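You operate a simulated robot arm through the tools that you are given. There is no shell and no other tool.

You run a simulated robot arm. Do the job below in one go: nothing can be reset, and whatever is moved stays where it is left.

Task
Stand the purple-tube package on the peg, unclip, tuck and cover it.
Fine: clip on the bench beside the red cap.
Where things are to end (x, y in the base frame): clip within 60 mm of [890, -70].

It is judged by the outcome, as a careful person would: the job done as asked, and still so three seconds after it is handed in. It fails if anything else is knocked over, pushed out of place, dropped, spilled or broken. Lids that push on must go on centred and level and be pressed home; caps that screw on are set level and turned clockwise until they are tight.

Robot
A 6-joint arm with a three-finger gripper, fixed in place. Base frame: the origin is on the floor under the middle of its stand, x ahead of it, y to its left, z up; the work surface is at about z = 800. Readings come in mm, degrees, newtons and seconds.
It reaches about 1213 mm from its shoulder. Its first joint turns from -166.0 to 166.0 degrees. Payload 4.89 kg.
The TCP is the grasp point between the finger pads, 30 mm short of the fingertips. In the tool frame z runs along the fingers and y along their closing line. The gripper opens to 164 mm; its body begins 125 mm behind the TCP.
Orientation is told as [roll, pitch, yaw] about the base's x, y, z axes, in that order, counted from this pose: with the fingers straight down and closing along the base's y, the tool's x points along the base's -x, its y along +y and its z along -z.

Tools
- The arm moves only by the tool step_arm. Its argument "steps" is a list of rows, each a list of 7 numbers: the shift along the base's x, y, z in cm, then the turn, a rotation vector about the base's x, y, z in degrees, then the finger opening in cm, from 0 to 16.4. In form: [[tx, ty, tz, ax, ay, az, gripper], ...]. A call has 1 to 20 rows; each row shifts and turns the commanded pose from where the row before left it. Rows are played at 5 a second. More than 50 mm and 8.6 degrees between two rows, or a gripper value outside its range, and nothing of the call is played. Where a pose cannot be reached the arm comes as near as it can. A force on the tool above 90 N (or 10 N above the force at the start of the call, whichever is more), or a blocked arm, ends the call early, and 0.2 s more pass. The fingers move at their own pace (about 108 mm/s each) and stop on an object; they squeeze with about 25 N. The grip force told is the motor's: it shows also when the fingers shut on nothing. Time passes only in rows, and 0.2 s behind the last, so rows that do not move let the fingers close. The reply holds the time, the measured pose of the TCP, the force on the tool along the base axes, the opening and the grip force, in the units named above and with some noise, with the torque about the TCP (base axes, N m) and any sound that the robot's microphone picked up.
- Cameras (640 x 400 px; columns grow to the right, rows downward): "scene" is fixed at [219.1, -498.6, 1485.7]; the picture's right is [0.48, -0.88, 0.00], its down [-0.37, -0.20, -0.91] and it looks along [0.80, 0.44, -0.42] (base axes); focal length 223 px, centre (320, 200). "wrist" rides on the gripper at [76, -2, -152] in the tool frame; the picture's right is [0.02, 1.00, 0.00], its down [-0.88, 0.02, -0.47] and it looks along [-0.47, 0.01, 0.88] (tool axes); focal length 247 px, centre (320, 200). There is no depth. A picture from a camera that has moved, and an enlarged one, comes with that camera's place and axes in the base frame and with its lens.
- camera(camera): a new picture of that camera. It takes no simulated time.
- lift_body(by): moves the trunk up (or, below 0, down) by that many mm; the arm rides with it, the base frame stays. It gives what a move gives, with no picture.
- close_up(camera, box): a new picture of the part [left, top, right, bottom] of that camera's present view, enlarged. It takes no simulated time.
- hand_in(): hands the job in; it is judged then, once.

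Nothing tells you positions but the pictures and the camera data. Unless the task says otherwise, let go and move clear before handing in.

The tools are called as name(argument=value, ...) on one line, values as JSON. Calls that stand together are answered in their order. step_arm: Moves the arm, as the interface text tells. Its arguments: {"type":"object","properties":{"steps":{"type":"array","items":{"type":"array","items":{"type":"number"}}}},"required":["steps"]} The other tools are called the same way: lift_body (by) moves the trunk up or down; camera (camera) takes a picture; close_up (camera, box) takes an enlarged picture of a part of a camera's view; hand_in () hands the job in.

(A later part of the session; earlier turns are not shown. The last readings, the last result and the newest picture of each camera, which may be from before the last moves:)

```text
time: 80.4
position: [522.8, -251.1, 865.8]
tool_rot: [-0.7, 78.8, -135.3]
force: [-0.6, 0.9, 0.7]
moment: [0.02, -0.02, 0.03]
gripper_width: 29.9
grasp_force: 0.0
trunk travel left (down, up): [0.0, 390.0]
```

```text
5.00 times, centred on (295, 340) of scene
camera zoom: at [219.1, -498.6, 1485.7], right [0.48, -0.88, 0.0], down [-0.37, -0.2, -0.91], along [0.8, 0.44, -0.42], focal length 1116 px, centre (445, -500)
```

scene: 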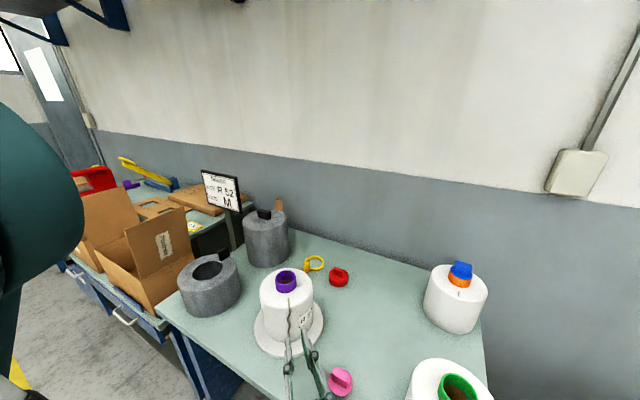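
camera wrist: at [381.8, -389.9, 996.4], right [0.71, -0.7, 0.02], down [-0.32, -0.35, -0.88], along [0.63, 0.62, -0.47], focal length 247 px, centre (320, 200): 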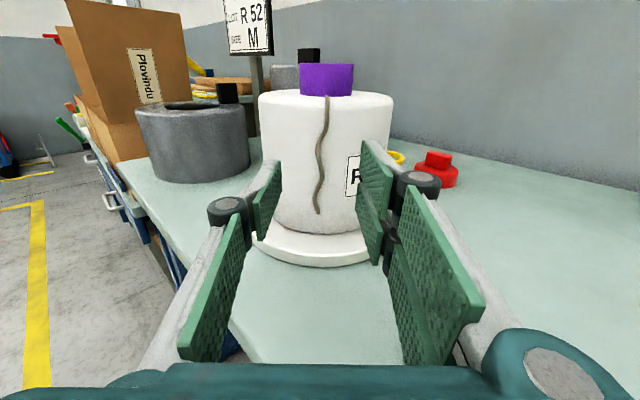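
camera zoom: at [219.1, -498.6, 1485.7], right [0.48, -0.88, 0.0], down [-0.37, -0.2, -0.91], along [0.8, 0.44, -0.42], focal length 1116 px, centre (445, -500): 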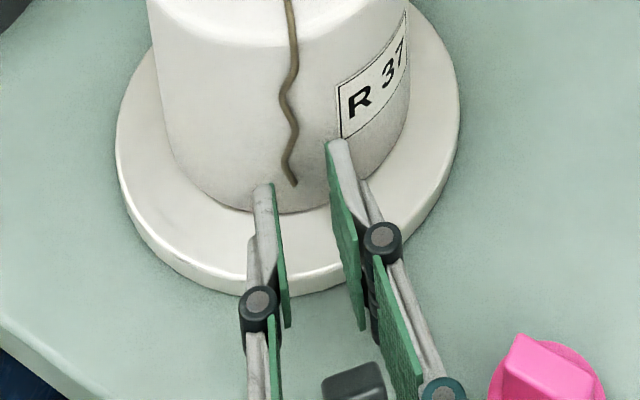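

step_arm(steps=[[0.2, 0.2, 0, 0, 0, 0, 3], [0.15, 0.15, 0, 0, 0, 0, 3], [0.1, 0.1, 0, 0, 0, 0, 3], [0.1, 0.1, 0, 0, 0, 0, 3], [0, 0, 0, 0, 0, 0, 3]])

close_up(camera="wrist", box=[270, 110, 370, 230])

```text
time: 81.6
position: [528.9, -243.1, 865.9]
tool_rot: [-0.8, 78.8, -135.4]
force: [-0.5, -0.3, 0.4]
moment: [0.0, 0.0, -0.04]
gripper_width: 30.1
grasp_force: 0.1
trunk travel left (down, up): [0.0, 390.0]
```

```text
3.33 times, centred on (320, 170) of wrist
camera zoom: at [431.7, -338.0, 970.2], right [0.71, -0.7, 0.02], down [-0.43, -0.46, -0.77], along [0.55, 0.54, -0.64], focal length 823 px, centre (320, 300)
```

zoom: 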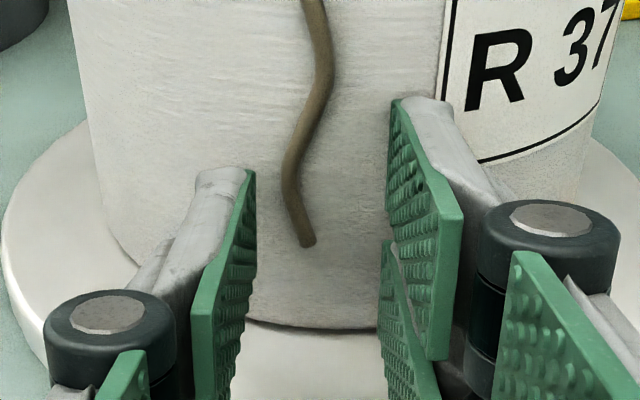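

step_arm(steps=[[0.1, 0.1, 0, 0, 0, 0, 3], [0.1, 0.1, 0, 0, 0, 0, 3], [0, 0, 0, 0, 0, 0, 1.5], [0, 0, 0, 0, 0, 0, 0.5], [0, 0, 0, 0, 0, 0, 0], [0, 0, 0, 0, 0, 0, 0]])

close_up(camera="wrist", box=[270, 110, 370, 230])

close_up(camera="scene", box=[250, 290, 340, 370])

```text
time: 83.0
position: [529.4, -242.7, 865.8]
tool_rot: [-0.7, 78.9, -135.4]
force: [-1.0, -0.4, 1.1]
moment: [0.04, -0.01, 0.01]
gripper_width: 0.1
grasp_force: 24.9
trunk travel left (down, up): [0.0, 390.0]
```

```text
3.33 times, centred on (320, 170) of wrist
camera zoom: at [434.0, -336.1, 970.5], right [0.71, -0.7, 0.02], down [-0.43, -0.46, -0.77], along [0.55, 0.54, -0.63], focal length 823 px, centre (320, 300)
```

zoom: 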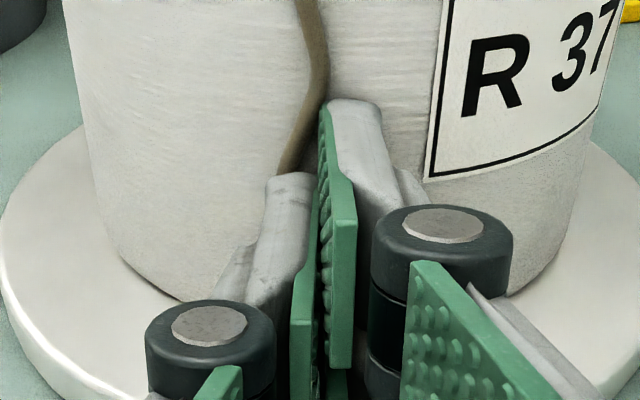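

```text
5.00 times, centred on (295, 330) of scene
camera zoom: at [219.1, -498.6, 1485.7], right [0.48, -0.88, 0.0], down [-0.37, -0.2, -0.91], along [0.8, 0.44, -0.42], focal length 1116 px, centre (445, -450)
```

zoom: 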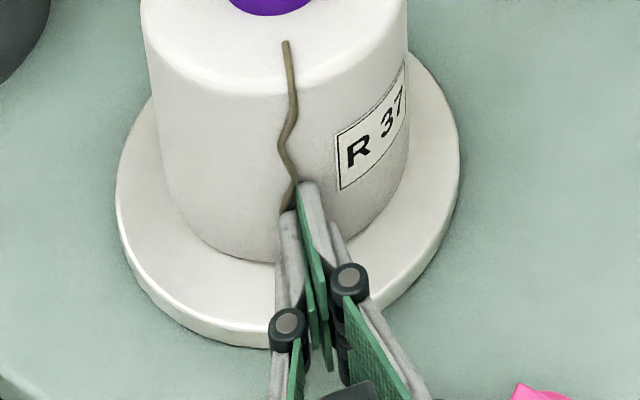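

Closed at the tail's end. Pull back to see whether it follows this time.

step_arm(steps=[[-0.5, -0.5, 0.2, 0, 0, 0, 0], [-0.6, -0.6, 0.4, 0, 0, 0, 0], [-0.7, -0.7, 0.5, 0, 0, 0, 0], [0, 0, 0, 0, 0, 0, 0]])

close_up(camera="wrist", box=[250, 80, 390, 260])

close_up(camera="scene", box=[250, 290, 340, 370])

```text
time: 84.0
position: [513.3, -259.7, 877.7]
tool_rot: [-0.6, 78.9, -135.5]
force: [0.3, -0.5, -0.1]
moment: [-0.02, 0.02, -0.01]
gripper_width: 0.0
grasp_force: 25.0
trunk travel left (down, up): [0.0, 390.0]
```

```text
2.22 times, centred on (320, 170) of wrist
camera zoom: at [415.4, -353.2, 980.7], right [0.71, -0.7, 0.02], down [-0.43, -0.46, -0.77], along [0.55, 0.54, -0.63], focal length 549 px, centre (320, 267)
```

zoom: 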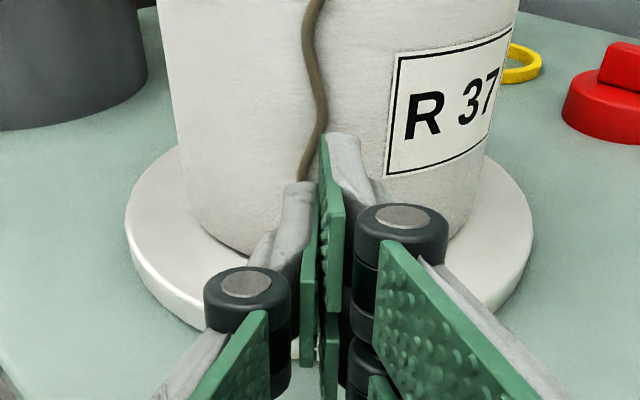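

```text
5.00 times, centred on (295, 330) of scene
camera zoom: at [219.1, -498.6, 1485.7], right [0.48, -0.88, 0.0], down [-0.37, -0.2, -0.91], along [0.8, 0.44, -0.42], focal length 1116 px, centre (445, -450)
```

zoom: 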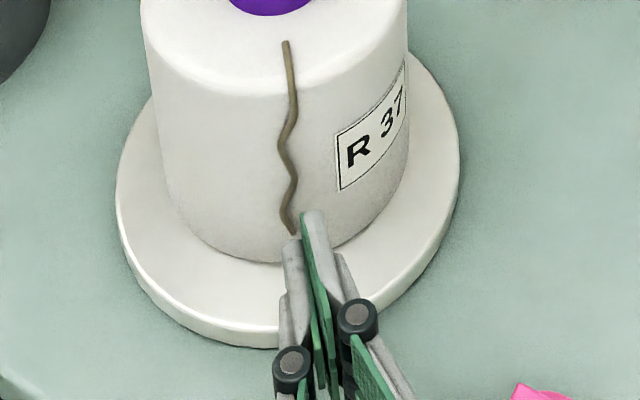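

Still not attached. I'll try pinching higher, just below the shoulder where the tail bends over the edge, with the hand level again.

step_arm(steps=[[-0.5, -0.5, 2, 1.94, -1.94, 0, 2], [0, 0, 2, 1.94, -1.94, 0, 3], [0, 0, 2, 1.94, -1.94, 0, 3], [0, 0, 2.2, 1.94, -1.94, 0, 3], [0, 0, 0, 0, 0, 0, 3]])

close_up(camera="wrist", box=[250, 60, 390, 240])

close_up(camera="scene", box=[250, 260, 340, 350])

```text
time: 85.2
position: [507.1, -265.2, 958.8]
tool_rot: [-51.2, 89.8, 174.0]
force: [0.7, 0.5, -0.9]
moment: [0.03, -0.06, 0.0]
gripper_width: 29.8
grasp_force: 0.0
trunk travel left (down, up): [0.0, 390.0]
```

```text
2.22 times, centred on (320, 150) of wrist
camera zoom: at [397.5, -371.1, 1034.7], right [0.71, -0.7, 0.02], down [-0.32, -0.35, -0.88], along [0.63, 0.62, -0.47], focal length 549 px, centre (320, 311)
```

zoom: 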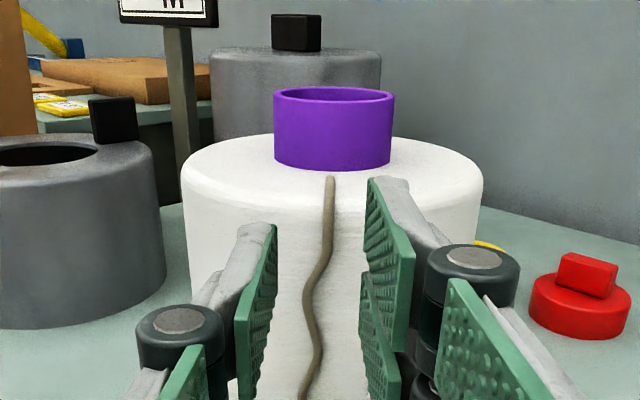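

```text
4.44 times, centred on (295, 305) of scene
camera zoom: at [219.1, -498.6, 1485.7], right [0.48, -0.88, 0.0], down [-0.37, -0.2, -0.91], along [0.8, 0.44, -0.42], focal length 992 px, centre (431, -267)
```

zoom: 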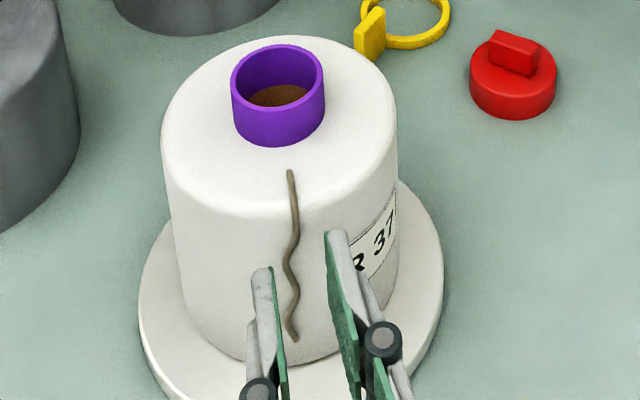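

step_arm(steps=[[1.0, 1.0, 0, 0, 0, 0, 3], [1.0, 1.0, 0, 0, 0, 0, 3], [0.2, 0.2, 0, 0, 0, 0, 3], [0.15, 0.15, 0, 0, 0, 0, 3], [0.1, 0.1, 0, 0, 0, 0, 3], [0, 0, 0, 0, 0, 0, 3]])

step_arm(steps=[[0.1, 0.1, 0, 0, 0, 0, 3], [0, 0, 0, 0, 0, 0, 1.5], [0, 0, 0, 0, 0, 0, 0.5], [0, 0, 0, 0, 0, 0, 0], [0, 0, 0, 0, 0, 0, 0]])

step_arm(steps=[[-0.5, -0.5, 0, 0, 0, 0, 0], [-0.7, -0.7, 0.2, 0, 0, 0, 0], [-0.7, -0.7, 0.2, 0, 0, 0, 0], [0, 0, 0, 0, 0, 0, 0]])

close_up(camera="wrist", box=[250, 60, 390, 240])

close_up(camera="scene", box=[250, 260, 340, 350])

```text
time: 86.6
position: [532.2, -241.6, 959.2]
tool_rot: [-41.2, 89.8, -175.9]
force: [-0.6, -0.8, -0.3]
moment: [0.06, -0.01, 0.0]
gripper_width: 30.2
grasp_force: 0.1
trunk travel left (down, up): [0.0, 390.0]
```

```text
time: 87.8
position: [533.5, -240.3, 958.6]
tool_rot: [-40.7, 89.9, -175.5]
force: [-0.5, 0.3, 0.3]
moment: [0.05, 0.0, 0.01]
gripper_width: 0.1
grasp_force: 25.1
trunk travel left (down, up): [0.0, 390.0]
```

```text
time: 88.8
position: [513.0, -258.5, 963.3]
tool_rot: [-41.0, 89.9, -175.7]
force: [0.0, -0.6, 1.3]
moment: [0.0, -0.06, 0.02]
gripper_width: 0.0
grasp_force: 25.1
trunk travel left (down, up): [0.0, 390.0]
```

```text
2.22 times, centred on (320, 150) of wrist
camera zoom: at [404.3, -364.8, 1039.2], right [0.71, -0.7, 0.02], down [-0.32, -0.35, -0.88], along [0.63, 0.62, -0.47], focal length 549 px, centre (320, 311)
```

zoom: 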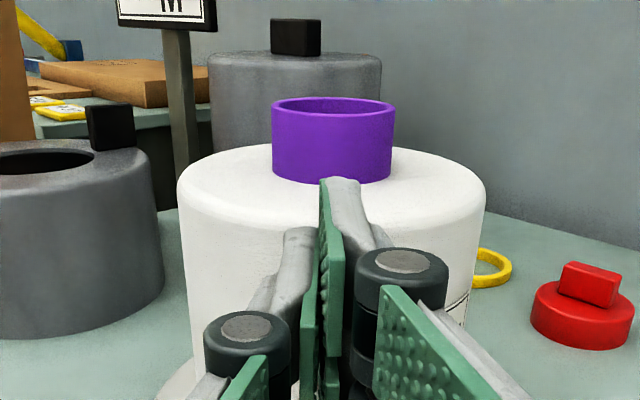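

```text
4.44 times, centred on (295, 305) of scene
camera zoom: at [219.1, -498.6, 1485.7], right [0.48, -0.88, 0.0], down [-0.37, -0.2, -0.91], along [0.8, 0.44, -0.42], focal length 992 px, centre (431, -267)
```

zoom: 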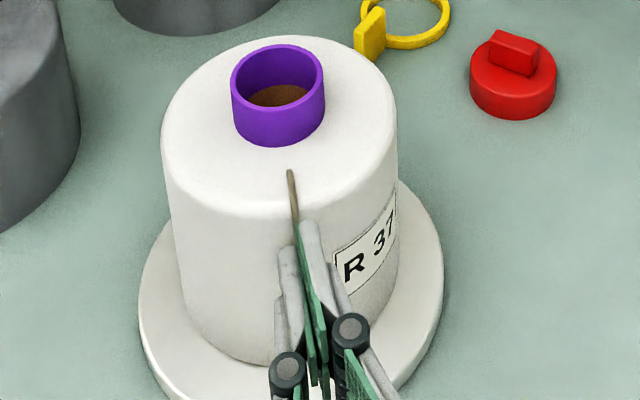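

The tail is unaffected again. I'll try from straight above: pinching the stretch lying on the top face near its root. First raise and bring the hand back to vertical.

step_arm(steps=[[-0.5, -0.5, 3, 0, 0, 0, 2], [0, 0, 4, 0, 0, 0, 4], [0, 0, 4, 0, 0, 0, 4], [0, 0, 4, 0, 0, 0, 4], [0, 0, 1, -5.303, 5.303, 0, 4], [0, 0, 1, -5.303, 5.303, 0, 4], [0, 0, 0, -5.303, 5.303, 0, 4], [0, 0, 0, -5.303, 5.303, 0, 4], [0, 0, 0, -5.303, 5.303, 0, 4], [0, 0, 0, -5.303, 5.303, 0, 4], [0, 0, 0, -5.303, 5.303, 0, 4], [0, 0, 0, -5.303, 5.303, 0, 4], [0, 0, 0, -5.303, 5.303, 0, 4], [0, 0, 0, -5.303, 5.303, 0, 4], [0, 0, 0, -5.303, 5.303, 0, 4], [0, 0, 0, -5.303, 5.303, 0, 4], [0, 0, 0, 0, 0, 0, 4]])

camera(camera="wrist")

camera(camera="scene")

```text
time: 92.4
position: [507.9, -263.5, 1131.8]
tool_rot: [-0.2, -0.1, -135.0]
force: [0.5, -0.4, 0.5]
moment: [0.06, -0.05, 0.02]
gripper_width: 39.9
grasp_force: 0.1
trunk travel left (down, up): [0.0, 390.0]
```

```text
taken
camera wrist: at [561.3, -207.2, 1284.3], right [0.72, -0.69, 0.0], down [-0.61, -0.64, 0.47], along [-0.33, -0.34, -0.88], focal length 247 px, centre (320, 200)
```

wrist: 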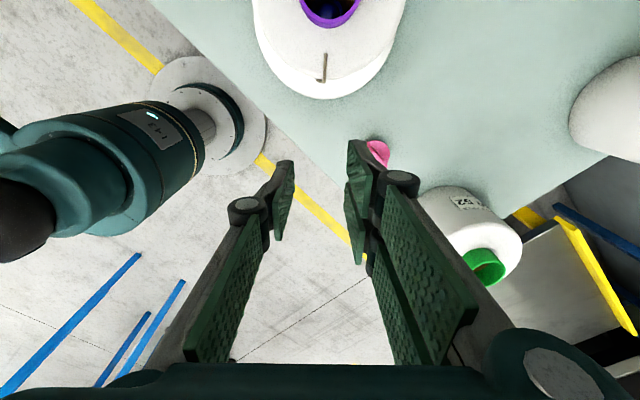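

```text
taken
```

scene: 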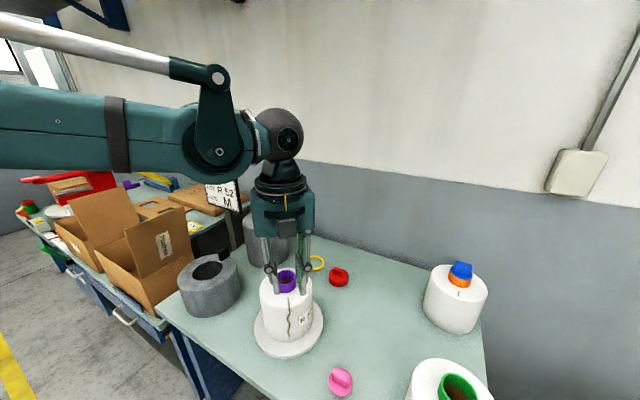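

Vertical again. Now over the tail's top stretch at about (561, -216).

step_arm(steps=[[2.7, 2.4, 0, 0, 0, 0, 4], [2.64, 2.33, 0, 0, 0, 0, 4], [0, 0, -4, 0, 0, 0, 4], [0, 0, -3.5, 0, 0, 0, 4], [0, 0, 0, 0, 0, 0, 4]])

close_up(camera="wrist", box=[230, 60, 410, 240])

close_up(camera="scene", box=[240, 230, 350, 330])

```text
time: 93.6
position: [564.0, -214.7, 1055.3]
tool_rot: [-0.2, 0.0, -135.1]
force: [-0.4, 0.2, -0.5]
moment: [0.01, -0.06, 0.02]
gripper_width: 40.1
grasp_force: 0.2
trunk travel left (down, up): [0.0, 390.0]
```

```text
2.22 times, centred on (320, 150) of wrist
camera zoom: at [616.3, -159.0, 1207.4], right [0.72, -0.69, 0.0], down [-0.61, -0.64, 0.47], along [-0.33, -0.34, -0.88], focal length 549 px, centre (320, 311)
```

zoom: 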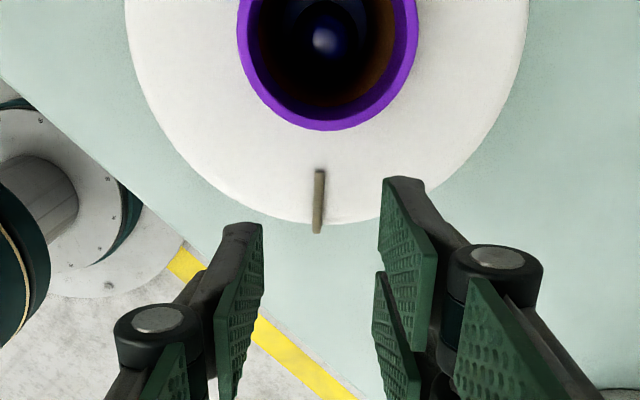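

```text
4.00 times, centred on (295, 280) of scene
camera zoom: at [219.1, -498.6, 1485.7], right [0.48, -0.88, 0.0], down [-0.37, -0.2, -0.91], along [0.8, 0.44, -0.42], focal length 892 px, centre (420, -120)
```

zoom: 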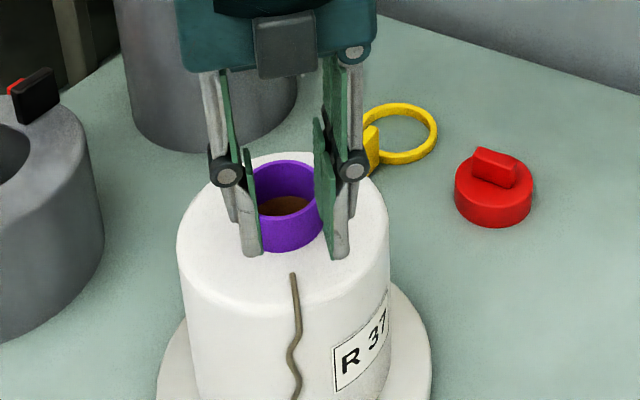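

The tail's top stretch lies between the finger lines. I'll lower until the tips touch the top face, then close.

step_arm(steps=[[-0.2, -0.1, -2, 0, 0, 0, 4], [0, 0, -1.8, 0, 0, 0, 3], [0, 0, -0.4, 0, 0, 0, 3], [0, 0, -0.2, 0, 0, 0, 3], [0, 0, 0, 0, 0, 0, 3]])

close_up(camera="wrist", box=[230, 80, 410, 260])

```text
time: 94.8
position: [560.0, -215.6, 1012.7]
tool_rot: [-0.1, -0.1, -135.1]
force: [-0.2, -0.7, 0.1]
moment: [0.0, 0.01, 0.0]
gripper_width: 30.1
grasp_force: 0.1
trunk travel left (down, up): [0.0, 390.0]
```

```text
2.22 times, centred on (320, 170) of wrist
camera zoom: at [613.4, -160.9, 1164.3], right [0.72, -0.69, 0.0], down [-0.61, -0.64, 0.47], along [-0.33, -0.34, -0.88], focal length 549 px, centre (320, 267)
```

zoom: 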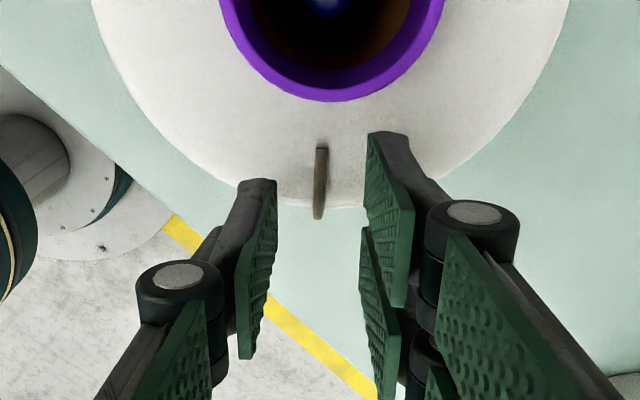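

Relative to the picture the pads should be about 10 mm further in. I'll shift inward, touch down and close.

step_arm(steps=[[0.4, 0.4, 0, 0, 0, 0, 3], [0.35, 0.35, 0, 0, 0, 0, 3], [0, 0, -0.2, 0, 0, 0, 3], [0, 0, -0.15, 0, 0, 0, 3], [0, 0, 0, 0, 0, 0, 3]])

close_up(camera="wrist", box=[230, 80, 410, 260])

```text
time: 96.0
position: [567.7, -209.4, 1010.7]
tool_rot: [-0.1, 0.0, -135.1]
force: [0.0, 0.2, 0.3]
moment: [-0.03, -0.01, -0.02]
gripper_width: 29.7
grasp_force: 0.1
trunk travel left (down, up): [0.0, 390.0]
```

```text
2.22 times, centred on (320, 170) of wrist
camera zoom: at [620.0, -153.5, 1162.2], right [0.72, -0.69, 0.0], down [-0.61, -0.64, 0.47], along [-0.33, -0.34, -0.88], focal length 549 px, centre (320, 267)
```

zoom: 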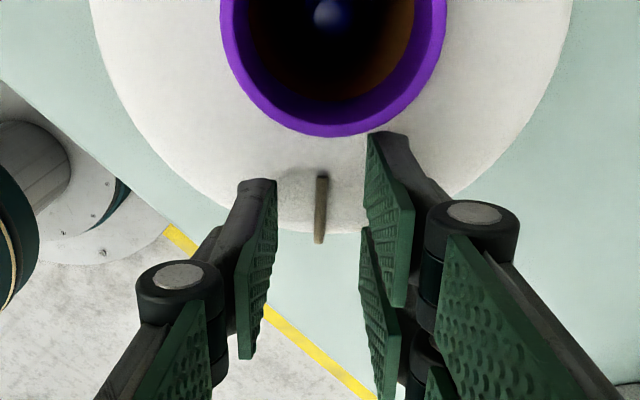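

step_arm(steps=[[0, 0, -0.15, 0, 0, 0, 3], [0, 0, 0, 0, 0, 0, 1.5], [0, 0, 0, 0, 0, 0, 0.5], [0, 0, 0, 0, 0, 0, 0], [0, 0, 0, 0, 0, 0, 0]])

step_arm(steps=[[0, 0, 1, 0, 0, 0, 0], [0, 0, 1, 0, 0, 0, 0], [0, 0, 0, 0, 0, 0, 0]])

close_up(camera="wrist", box=[230, 80, 410, 260])

close_up(camera="scene", box=[240, 240, 350, 340])

```text
time: 97.2
position: [567.2, -210.1, 1009.1]
tool_rot: [-0.2, 0.0, -135.1]
force: [0.1, -0.8, -0.2]
moment: [-0.02, 0.01, 0.02]
gripper_width: 0.0
grasp_force: 25.0
trunk travel left (down, up): [0.0, 390.0]
```

```text
time: 98.0
position: [567.5, -208.7, 1028.9]
tool_rot: [-0.2, 0.0, -135.1]
force: [-1.5, 0.1, 0.6]
moment: [0.0, -0.02, -0.01]
gripper_width: 0.0
grasp_force: 25.0
trunk travel left (down, up): [0.0, 390.0]
```

```text
2.22 times, centred on (320, 170) of wrist
camera zoom: at [620.7, -153.5, 1180.5], right [0.72, -0.69, 0.0], down [-0.61, -0.64, 0.47], along [-0.33, -0.34, -0.88], focal length 549 px, centre (320, 267)
```

zoom: 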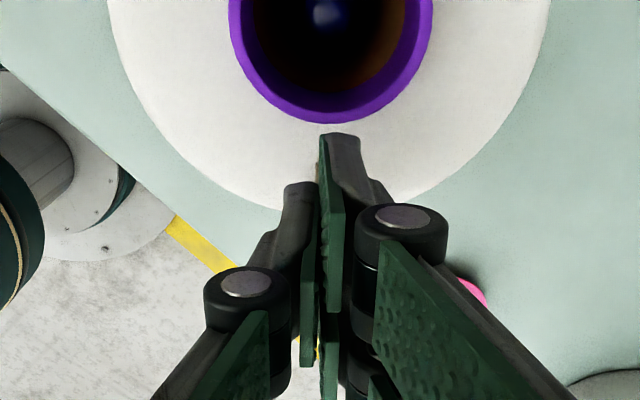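

```text
4.00 times, centred on (295, 290) of scene
camera zoom: at [219.1, -498.6, 1485.7], right [0.48, -0.88, 0.0], down [-0.37, -0.2, -0.91], along [0.8, 0.44, -0.42], focal length 892 px, centre (420, -160)
```

zoom: 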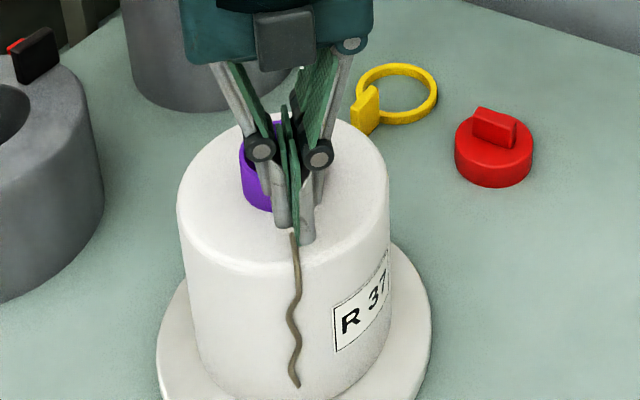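

Nothing visibly follows. Perhaps the tail's hold is not shown until released; I'll carry the closed fingers over the tube mouth, open there, and look.

step_arm(steps=[[0, 0, 1.6, 0, 0, 0, 0], [2.3, 2.0, 0, 0, 0, 0, 0], [2.3, 2.0, 0, 0, 0, 0, 0], [0, 0, -0.6, 0, 0, 0, 0], [0, 0, 0, 0, 0, 0, 0], [0, 0, 0, 0, 0, 0, 1], [0, 0, 0, 0, 0, 0, 2], [0, 0, 0, 0, 0, 0, 2], [0, 0, 2, 0, 0, 0, 2], [0, 0, 2, 0, 0, 0, 2]])

close_up(camera="scene", box=[240, 240, 350, 340])

```text
time: 100.2
position: [613.7, -169.9, 1078.3]
tool_rot: [-0.2, -0.2, -135.2]
force: [-0.2, -0.6, -0.4]
moment: [0.03, 0.03, 0.03]
gripper_width: 19.9
grasp_force: 0.0
trunk travel left (down, up): [0.0, 390.0]
```

```text
4.00 times, centred on (295, 290) of scene
camera zoom: at [219.1, -498.6, 1485.7], right [0.48, -0.88, 0.0], down [-0.37, -0.2, -0.91], along [0.8, 0.44, -0.42], focal length 892 px, centre (420, -160)
```

zoom: 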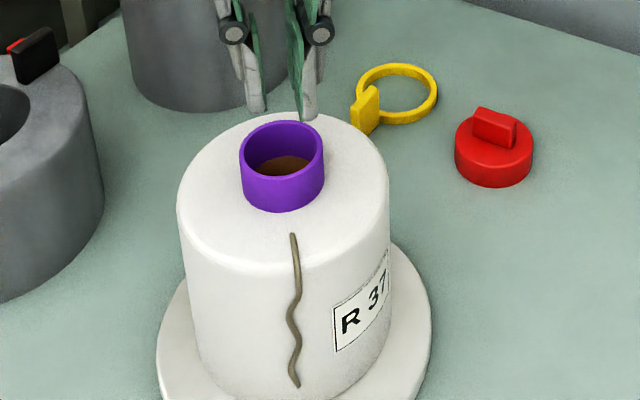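

The tail is still loose. I haven't yet done the full motion with a pinch on the hanging part, so I'll repeat the side pinch and this time carry it all the way up into the tube mouth before opening.

step_arm(steps=[[0, 0, 3, 0, 0, 0, 3], [0, 0, 3, 0, 0, 0, 3], [-3.5, -3.2, 0, 0, 0, 0, 3], [-3.5, -3.2, 0, 0, 0, 0, 3], [-3.6, -3.1, 0, 0, 0, 0, 3], [0, 0, 0, 5.303, -5.303, 0, 3], [0, 0, 0, 5.303, -5.303, 0, 3], [0, 0, 0, 5.303, -5.303, 0, 3], [0, 0, 0, 5.303, -5.303, 0, 3], [0, 0, 0, 5.303, -5.303, 0, 3], [0, 0, 0, 5.303, -5.303, 0, 3], [0, 0, 0, 5.303, -5.303, 0, 3], [0, 0, 0, 5.303, -5.303, 0, 3], [0, 0, 0, 5.303, -5.303, 0, 3], [0, 0, 0, 5.303, -5.303, 0, 3], [0, 0, 0, 5.303, -5.303, 0, 3], [0, 0, 0, 5.303, -5.303, 0, 3], [0, 0, -3, 0, 0, 0, 3], [0, 0, -4, 0, 0, 0, 3], [0, 0, -4, 0, 0, 0, 3]])

close_up(camera="wrist", box=[250, 60, 390, 240])

```text
time: 104.4
position: [507.6, -262.9, 1026.2]
tool_rot: [-29.5, 89.9, -164.3]
force: [-1.0, 2.5, 1.0]
moment: [-0.1, 0.09, -0.32]
gripper_width: 30.2
grasp_force: 0.1
trunk travel left (down, up): [0.0, 390.0]
```

```text
2.22 times, centred on (320, 150) of wrist
camera zoom: at [397.7, -369.1, 1103.0], right [0.71, -0.7, 0.02], down [-0.32, -0.35, -0.88], along [0.63, 0.62, -0.47], focal length 549 px, centre (320, 311)
```

zoom: 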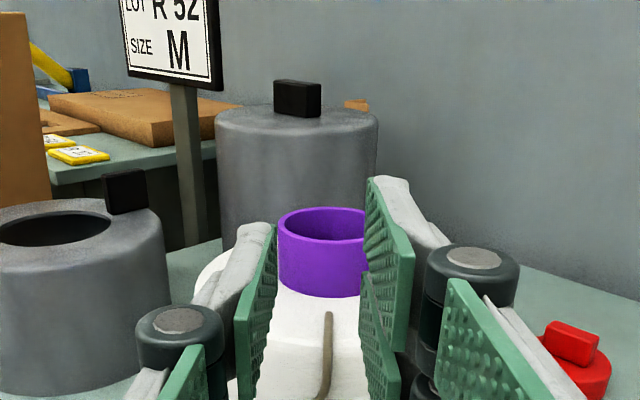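

step_arm(steps=[[0, 0, -3.5, 0, 0, 0, 3], [0, 0, -3.5, 0, 0, 0, 3], [0, 0, -3.0, 0, 0, 0, 3], [0, 0, -1, -1.4, 1.4, 0, 3], [0, 0, -1, -1.4, 1.4, 0, 3], [0, 0, -0.8, -1.0, 1.0, 0, 3], [0, 0, 0, 0, 0, 0, 3]])

close_up(camera="wrist", box=[250, 60, 390, 240])

close_up(camera="scene", box=[250, 270, 340, 360])

```text
time: 106.0
position: [507.4, -263.7, 901.4]
tool_rot: [-1.1, 84.5, -136.0]
force: [-1.1, 0.5, -0.5]
moment: [0.03, -0.02, -0.02]
gripper_width: 29.8
grasp_force: 0.1
trunk travel left (down, up): [0.0, 390.0]
```

```text
2.22 times, centred on (320, 150) of wrist
camera zoom: at [403.8, -364.0, 991.1], right [0.71, -0.7, 0.02], down [-0.38, -0.41, -0.83], along [0.59, 0.58, -0.56], focal length 549 px, centre (320, 311)
```

zoom: 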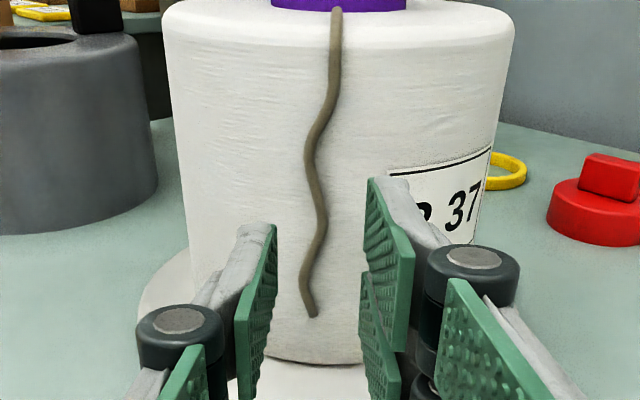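

```text
4.44 times, centred on (295, 315) of scene
camera zoom: at [219.1, -498.6, 1485.7], right [0.48, -0.88, 0.0], down [-0.37, -0.2, -0.91], along [0.8, 0.44, -0.42], focal length 992 px, centre (431, -311)
```

zoom: 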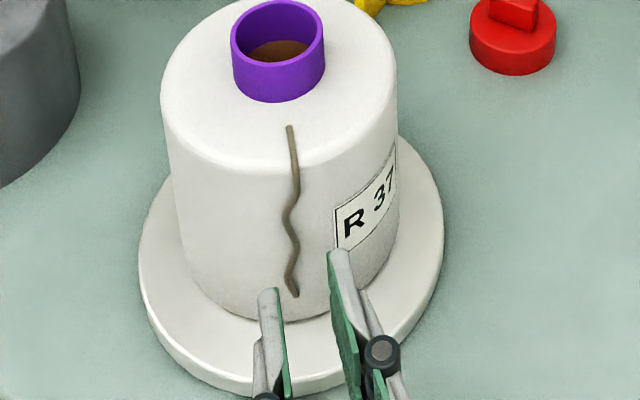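

Approach to contact with the body, close, then lift and carry over the tube.

step_arm(steps=[[0.9, 0.9, 0, 0, 0, 0, 3], [0.9, 0.9, 0, 0, 0, 0, 3], [0.25, 0.25, 0, 0, 0, 0, 3], [0.15, 0.15, 0, 0, 0, 0, 3], [0.1, 0.1, 0, 0, 0, 0, 3], [0, 0, 0, 0, 0, 0, 3]])

step_arm(steps=[[0.1, 0.1, 0, 0, 0, 0, 3], [0.1, 0.1, 0, 0, 0, 0, 3], [0, 0, 0, 0, 0, 0, 3]])

```text
time: 107.4
position: [531.0, -241.5, 900.4]
tool_rot: [-1.2, 84.6, -135.9]
force: [0.5, -0.8, 0.0]
moment: [-0.01, 0.01, -0.02]
gripper_width: 30.0
grasp_force: 0.1
trunk travel left (down, up): [0.0, 390.0]
```

```text
time: 108.2
position: [532.8, -238.7, 902.1]
tool_rot: [-1.0, 84.5, -136.0]
force: [-3.3, -5.8, 3.1]
moment: [0.22, -0.22, -0.18]
gripper_width: 30.2
grasp_force: 0.2
trunk travel left (down, up): [0.0, 390.0]
```

step_arm(steps=[[0, 0, 0, 0, 0, 0, 1.5], [0, 0, 0, 0, 0, 0, 0.5], [0, 0, 0, 0, 0, 0, 0], [0, 0, 0, 0, 0, 0, 0], [-0.5, -0.5, 0.5, 0, 0, 0, 0], [-0.7, -0.7, 1.5, 0, 0, 0, 0], [0, 0, 3, 0, 0, 0, 0], [0, 0, 3, 0, 0, 0, 0], [0, 0, 3, 0, 0, 0, 0], [0, 0, 3.3, 0, 0, 0, 0], [0, 0, 3, 0, 0, 0, 0], [0, 0, 0, 0, 0, 0, 0]])

camera(camera="scene")

camera(camera="wrist")

```text
time: 110.8
position: [523.2, -250.2, 1073.8]
tool_rot: [-1.3, 84.5, -136.1]
force: [0.8, 0.1, -0.1]
moment: [0.05, -0.03, 0.06]
gripper_width: 0.0
grasp_force: 25.2
trunk travel left (down, up): [0.0, 390.0]
```

```text
taken
```

scene: 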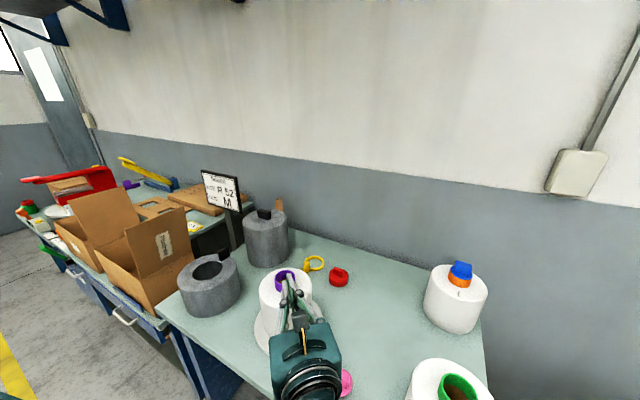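

```text
taken
camera wrist: at [418.8, -351.1, 1163.4], right [0.71, -0.7, 0.02], down [-0.38, -0.41, -0.83], along [0.59, 0.58, -0.55], focal length 247 px, centre (320, 200)
```

wrist: 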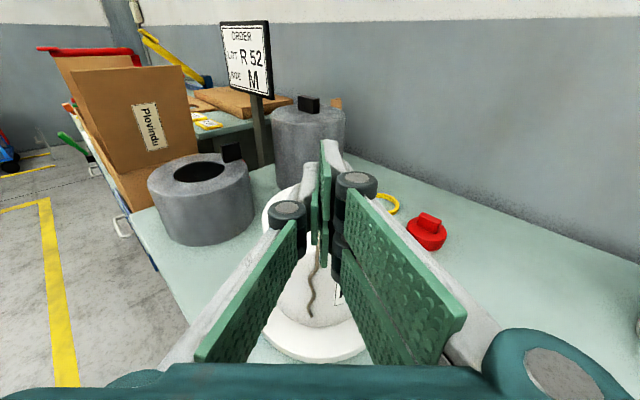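

The tail stays drawn on the side. I'll complete the motion to the tube mouth and open there, to rule this out.

step_arm(steps=[[3.4, 3.0, 0, 0, 0, 0, 0], [3.5, 3.0, 0, 0, 0, 0, 0], [0, 0, -2, 0, 0, 0, 0], [0, 0, -1.2, 0, 0, 0, 0], [0, 0, 0, 0, 0, 0, 0], [0, 0, 0, 0, 0, 0, 1], [0, 0, 0, 0, 0, 0, 2], [0, 0, 0, 0, 0, 0, 2], [0, 0, 3, 0, 0, 0, 2], [-3.4, -3.0, 0, 0, 0, 0, 2], [-3.4, -3.0, 0, 0, 0, 0, 2]])

camera(camera="wrist")

close_up(camera="scene", box=[240, 250, 350, 350])

```text
time: 113.2
position: [524.4, -249.9, 1070.3]
tool_rot: [-1.2, 84.5, -136.0]
force: [0.1, 0.2, -0.8]
moment: [-0.02, -0.01, -0.01]
gripper_width: 20.0
grasp_force: 0.1
trunk travel left (down, up): [0.0, 390.0]
```

```text
taken
camera wrist: at [421.2, -351.1, 1159.6], right [0.71, -0.7, 0.02], down [-0.38, -0.41, -0.83], along [0.59, 0.58, -0.56], focal length 247 px, centre (320, 200)
```

wrist: 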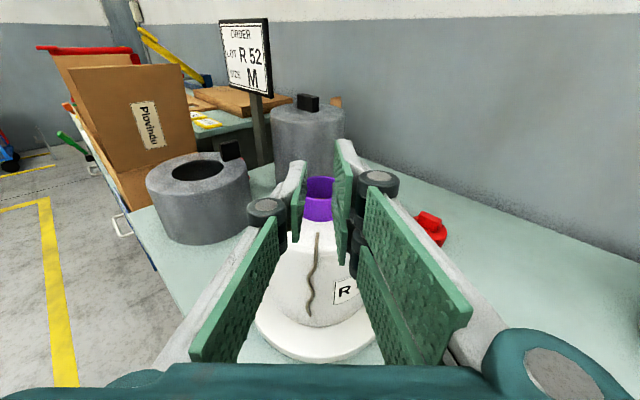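

```text
4.00 times, centred on (295, 300) of scene
camera zoom: at [219.1, -498.6, 1485.7], right [0.48, -0.88, 0.0], down [-0.37, -0.2, -0.91], along [0.8, 0.44, -0.42], focal length 892 px, centre (420, -200)
```

zoom: 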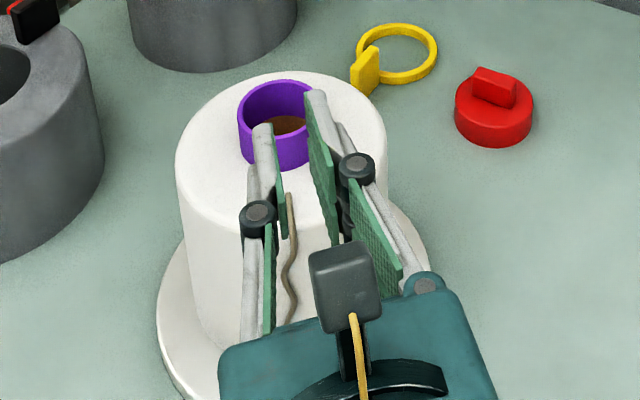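

Not it either. The tail seems to respond only to some other action; next test is pressing or stroking it inward with closed fingertips from above. First back to a vertical hand.

step_arm(steps=[[-1, -1, 3, 0, 0, 0, 1], [-0.5, -0.5, 3, 0, 0, 0, 0], [0, 0, 0, -4.98, 4.98, 0, 0], [0, 0, 0, -4.98, 4.98, 0, 0], [0, 0, 0, -4.98, 4.98, 0, 0], [0, 0, 0, -4.98, 4.98, 0, 0], [0, 0, 0, -4.98, 4.98, 0, 0], [0, 0, 0, -4.98, 4.98, 0, 0], [0, 0, 0, -4.98, 4.98, 0, 0], [0, 0, 0, -4.98, 4.98, 0, 0], [0, 0, 0, -4.98, 4.98, 0, 0], [0, 0, 0, -4.98, 4.98, 0, 0], [0, 0, 0, -4.98, 4.98, 0, 0], [0, 0, 0, -4.98, 4.98, 0, 0], [2.5, 2.3, 0, 0, 0, 0, 0], [2.5, 2.3, 0, 0, 0, 0, 0], [0, 0, -4, 0, 0, 0, 0], [0, 0, -4, 0, 0, 0, 0], [0, 0, 0, 0, 0, 0, 0]])

close_up(camera="wrist", box=[230, 60, 410, 240])

close_up(camera="scene", box=[240, 240, 350, 340])

```text
time: 117.2
position: [557.0, -220.8, 1051.8]
tool_rot: [-0.3, 0.0, -135.0]
force: [-0.2, 0.1, 0.5]
moment: [-0.01, -0.04, 0.04]
gripper_width: 0.2
grasp_force: 25.1
trunk travel left (down, up): [0.0, 390.0]
```

```text
2.22 times, centred on (320, 150) of wrist
camera zoom: at [609.0, -165.4, 1203.5], right [0.72, -0.69, 0.0], down [-0.61, -0.64, 0.47], along [-0.33, -0.34, -0.88], focal length 549 px, centre (320, 311)
```

zoom: 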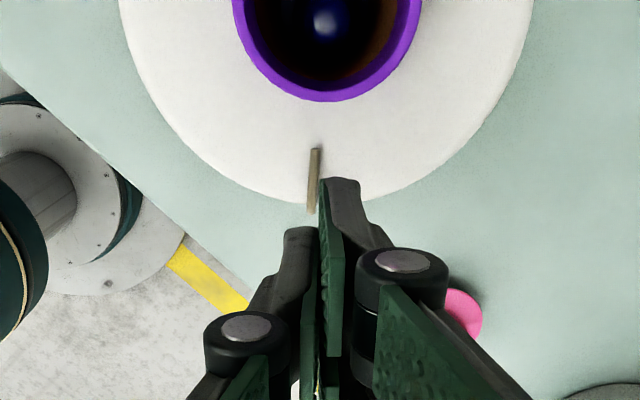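

```text
4.00 times, centred on (295, 290) of scene
camera zoom: at [219.1, -498.6, 1485.7], right [0.48, -0.88, 0.0], down [-0.37, -0.2, -0.91], along [0.8, 0.44, -0.42], focal length 892 px, centre (420, -160)
```

zoom: 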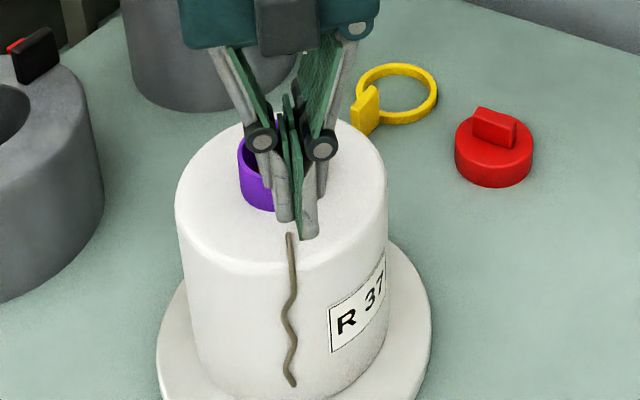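

I'll set the closed tips right over the tail's top stretch and press down gently.

step_arm(steps=[[0.85, 1.4, -1.5, 0, 0, 0, 0], [0, 0, -1.8, 0, 0, 0, 0], [0, 0, -0.8, 0, 0, 0, 0], [0, 0, -0.3, 0, 0, 0, 0], [0, 0, 0, 0, 0, 0, 0]])

step_arm(steps=[[0, 0, -0.15, 0, 0, 0, 0], [0, 0, -0.15, 0, 0, 0, 0], [0, 0, 0, 0, 0, 0, 0]])

close_up(camera="scene", box=[240, 240, 350, 340])

```text
time: 118.4
position: [565.2, -207.8, 1006.6]
tool_rot: [-0.2, 0.1, -135.1]
force: [-0.3, -0.3, 0.2]
moment: [-0.02, -0.01, 0.01]
gripper_width: 0.0
grasp_force: 25.1
trunk travel left (down, up): [0.0, 390.0]
```

```text
time: 119.2
position: [565.1, -206.0, 1004.8]
tool_rot: [-0.3, -0.1, -135.1]
force: [-0.9, 0.0, 0.2]
moment: [0.01, -0.03, 0.0]
gripper_width: 0.2
grasp_force: 25.2
trunk travel left (down, up): [0.0, 390.0]
```

```text
4.00 times, centred on (295, 290) of scene
camera zoom: at [219.1, -498.6, 1485.7], right [0.48, -0.88, 0.0], down [-0.37, -0.2, -0.91], along [0.8, 0.44, -0.42], focal length 892 px, centre (420, -160)
```

zoom: 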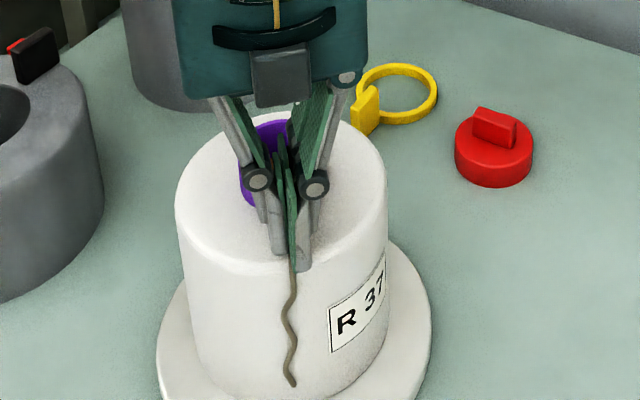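

No contact yet, so the top face is a bit lower than I assumed. I keep lowering in small steps until touch.

step_arm(steps=[[0, 0, -0.2, 0, 0, 0, 0], [0, 0, -0.2, 0, 0, 0, 0], [0, 0, 0, 0, 0, 0, 0]])

step_arm(steps=[[0, 0, -0.2, 0, 0, 0, 0], [0, 0, -0.2, 0, 0, 0, 0], [0, 0, 0, 0, 0, 0, 0]])

```text
time: 120.0
position: [565.2, -207.2, 999.8]
tool_rot: [-0.2, -0.1, -135.1]
force: [0.2, -0.3, -0.2]
moment: [0.0, 0.02, 0.0]
gripper_width: 0.2
grasp_force: 24.6
trunk travel left (down, up): [0.0, 390.0]
```

```text
time: 120.8
position: [564.9, -207.2, 996.1]
tool_rot: [-0.2, -0.1, -135.1]
force: [0.8, -0.5, 0.7]
moment: [0.04, -0.02, -0.02]
gripper_width: 0.0
grasp_force: 24.9
trunk travel left (down, up): [0.0, 390.0]
```

step_arm(steps=[[0, 0, -0.2, 0, 0, 0, 0], [0, 0, -0.1, 0, 0, 0, 0], [0, 0, 0, 0, 0, 0, 0]])

step_arm(steps=[[0, 0, -0.15, 0, 0, 0, 0], [0, 0, -0.1, 0, 0, 0, 0], [0, 0, 0, 0, 0, 0, 0]])

close_up(camera="scene", box=[240, 240, 350, 340])

```text
time: 121.6
position: [564.4, -206.4, 995.2]
tool_rot: [-0.1, -0.1, -135.0]
force: [2.3, -6.8, 44.5]
moment: [-0.19, -0.18, -0.04]
gripper_width: 6.1
grasp_force: 24.7
trunk travel left (down, up): [0.0, 390.0]
```

```text
time: 122.2
position: [564.3, -207.1, 995.1]
tool_rot: [-0.1, 0.0, -135.1]
force: [-11.1, 1.4, 54.4]
moment: [0.09, 0.14, 0.08]
gripper_width: 6.0
grasp_force: 25.0
trunk travel left (down, up): [0.0, 390.0]
stopped in row 2: the force on the tool passed its limit at 96 N (the readings are from after the stop); the commanded pose is now the measured one
```

```text
4.00 times, centred on (295, 290) of scene
camera zoom: at [219.1, -498.6, 1485.7], right [0.48, -0.88, 0.0], down [-0.37, -0.2, -0.91], along [0.8, 0.44, -0.42], focal length 892 px, centre (420, -160)
```

zoom: 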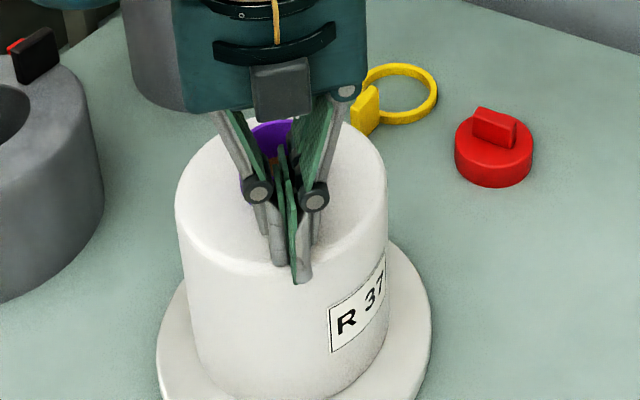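

The hanging tail is gone from the side and the fingers now read 6 mm: it looks like the tail is now in the grip. I'll relieve the press and look.

step_arm(steps=[[0, 0, 0.3, 0, 0, 0, 0], [0, 0, 0.3, 0, 0, 0, 0], [0, 0, 0, 0, 0, 0, 0]])

close_up(camera="wrist", box=[230, 80, 410, 260])

close_up(camera="scene", box=[255, 255, 335, 325])

camera(camera="scene")

```text
time: 123.0
position: [567.0, -207.6, 999.0]
tool_rot: [-0.2, 0.1, -135.1]
force: [-0.1, -0.6, 0.3]
moment: [0.0, 0.02, -0.01]
gripper_width: 0.1
grasp_force: 25.3
trunk travel left (down, up): [0.0, 390.0]
```

```text
2.22 times, centred on (320, 170) of wrist
camera zoom: at [618.8, -151.6, 1150.5], right [0.72, -0.69, 0.0], down [-0.61, -0.64, 0.47], along [-0.33, -0.34, -0.88], focal length 549 px, centre (320, 267)
```

zoom: 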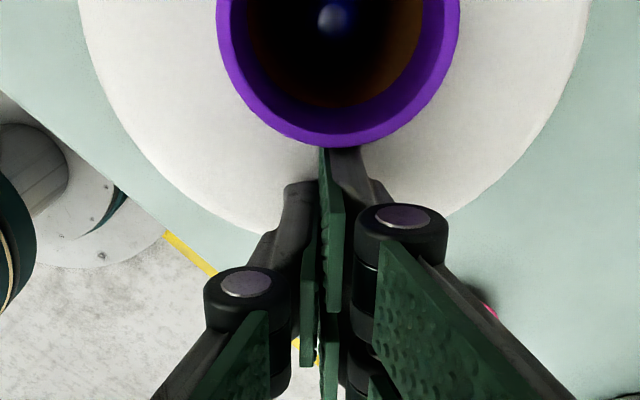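

```text
5.71 times, centred on (295, 290) of scene
camera zoom: at [219.1, -498.6, 1485.7], right [0.48, -0.88, 0.0], down [-0.37, -0.2, -0.91], along [0.8, 0.44, -0.42], focal length 1275 px, centre (463, -314)
```

zoom: 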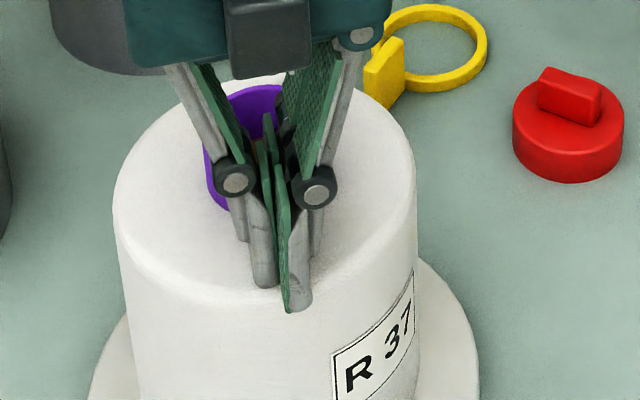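

```text
taken
```

scene: 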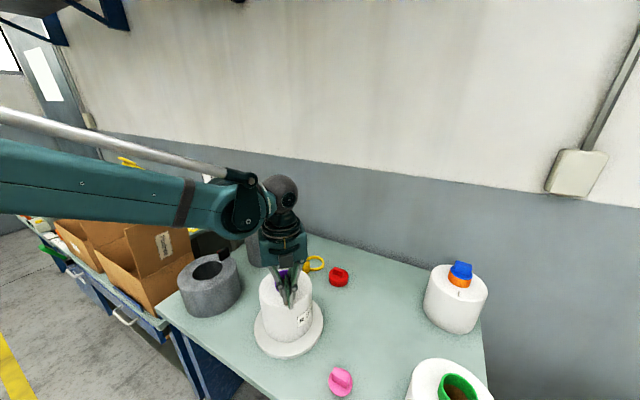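

The hanging tail has vanished: pressing it with the fingertips tucked it. I'll lift clear and check the top.

step_arm(steps=[[0, 0, 3, 0, 0, 0, 0], [0, 0, 4, 0, 0, 0, 0], [0, 0, 4, 0, 0, 0, 2], [-2, -2, 3, 0, 0, 0, 4], [0, 0, 0, 0, 0, 0, 4]])

close_up(camera="scene", box=[250, 250, 340, 350])

camera(camera="wrist")

close_up(camera="wrist", box=[230, 0, 410, 180])

```text
time: 124.2
position: [548.4, -226.2, 1139.3]
tool_rot: [-0.1, 0.0, -135.0]
force: [1.4, 0.4, 0.4]
moment: [0.0, 0.08, 0.0]
gripper_width: 40.0
grasp_force: 0.1
trunk travel left (down, up): [0.0, 390.0]
```

```text
4.00 times, centred on (295, 300) of scene
camera zoom: at [219.1, -498.6, 1485.7], right [0.48, -0.88, 0.0], down [-0.37, -0.2, -0.91], along [0.8, 0.44, -0.42], focal length 892 px, centre (420, -200)
```

zoom: 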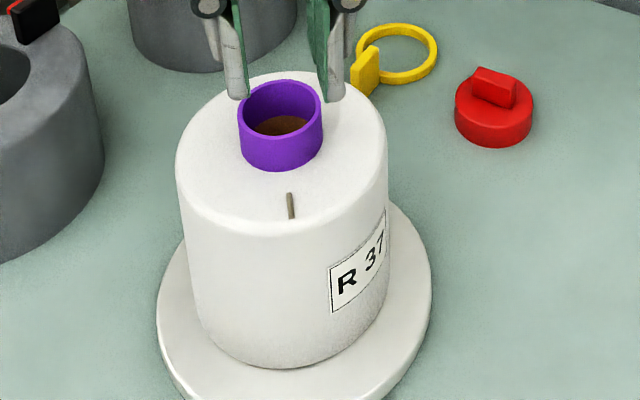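

```text
taken
camera wrist: at [599.9, -169.9, 1290.5], right [0.72, -0.69, 0.0], down [-0.61, -0.64, 0.47], along [-0.33, -0.34, -0.88], focal length 247 px, centre (320, 200)
```

wrist: 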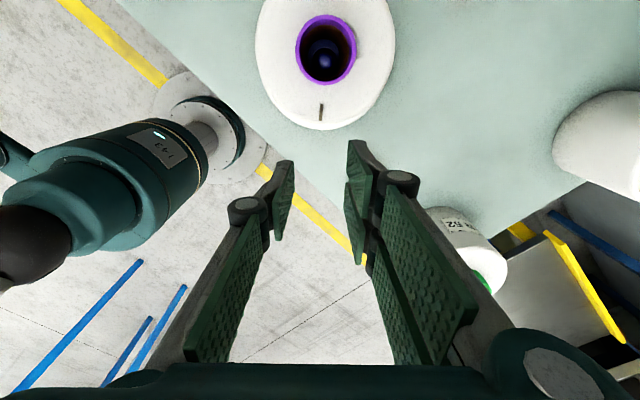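

```text
2.22 times, centred on (320, 90) of wrist
camera zoom: at [599.9, -169.9, 1290.5], right [0.72, -0.69, 0.0], down [-0.61, -0.64, 0.47], along [-0.33, -0.34, -0.88], focal length 549 px, centre (320, 444)
```

zoom: 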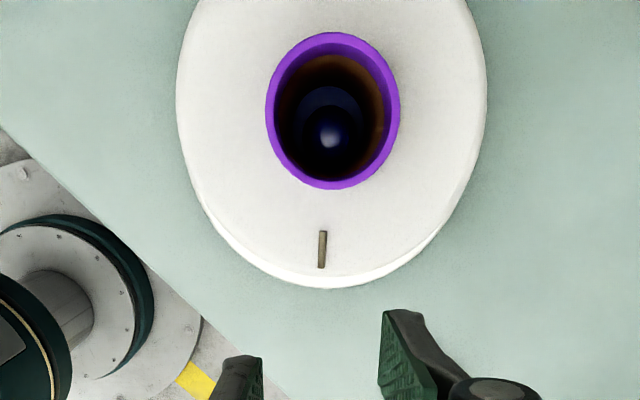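

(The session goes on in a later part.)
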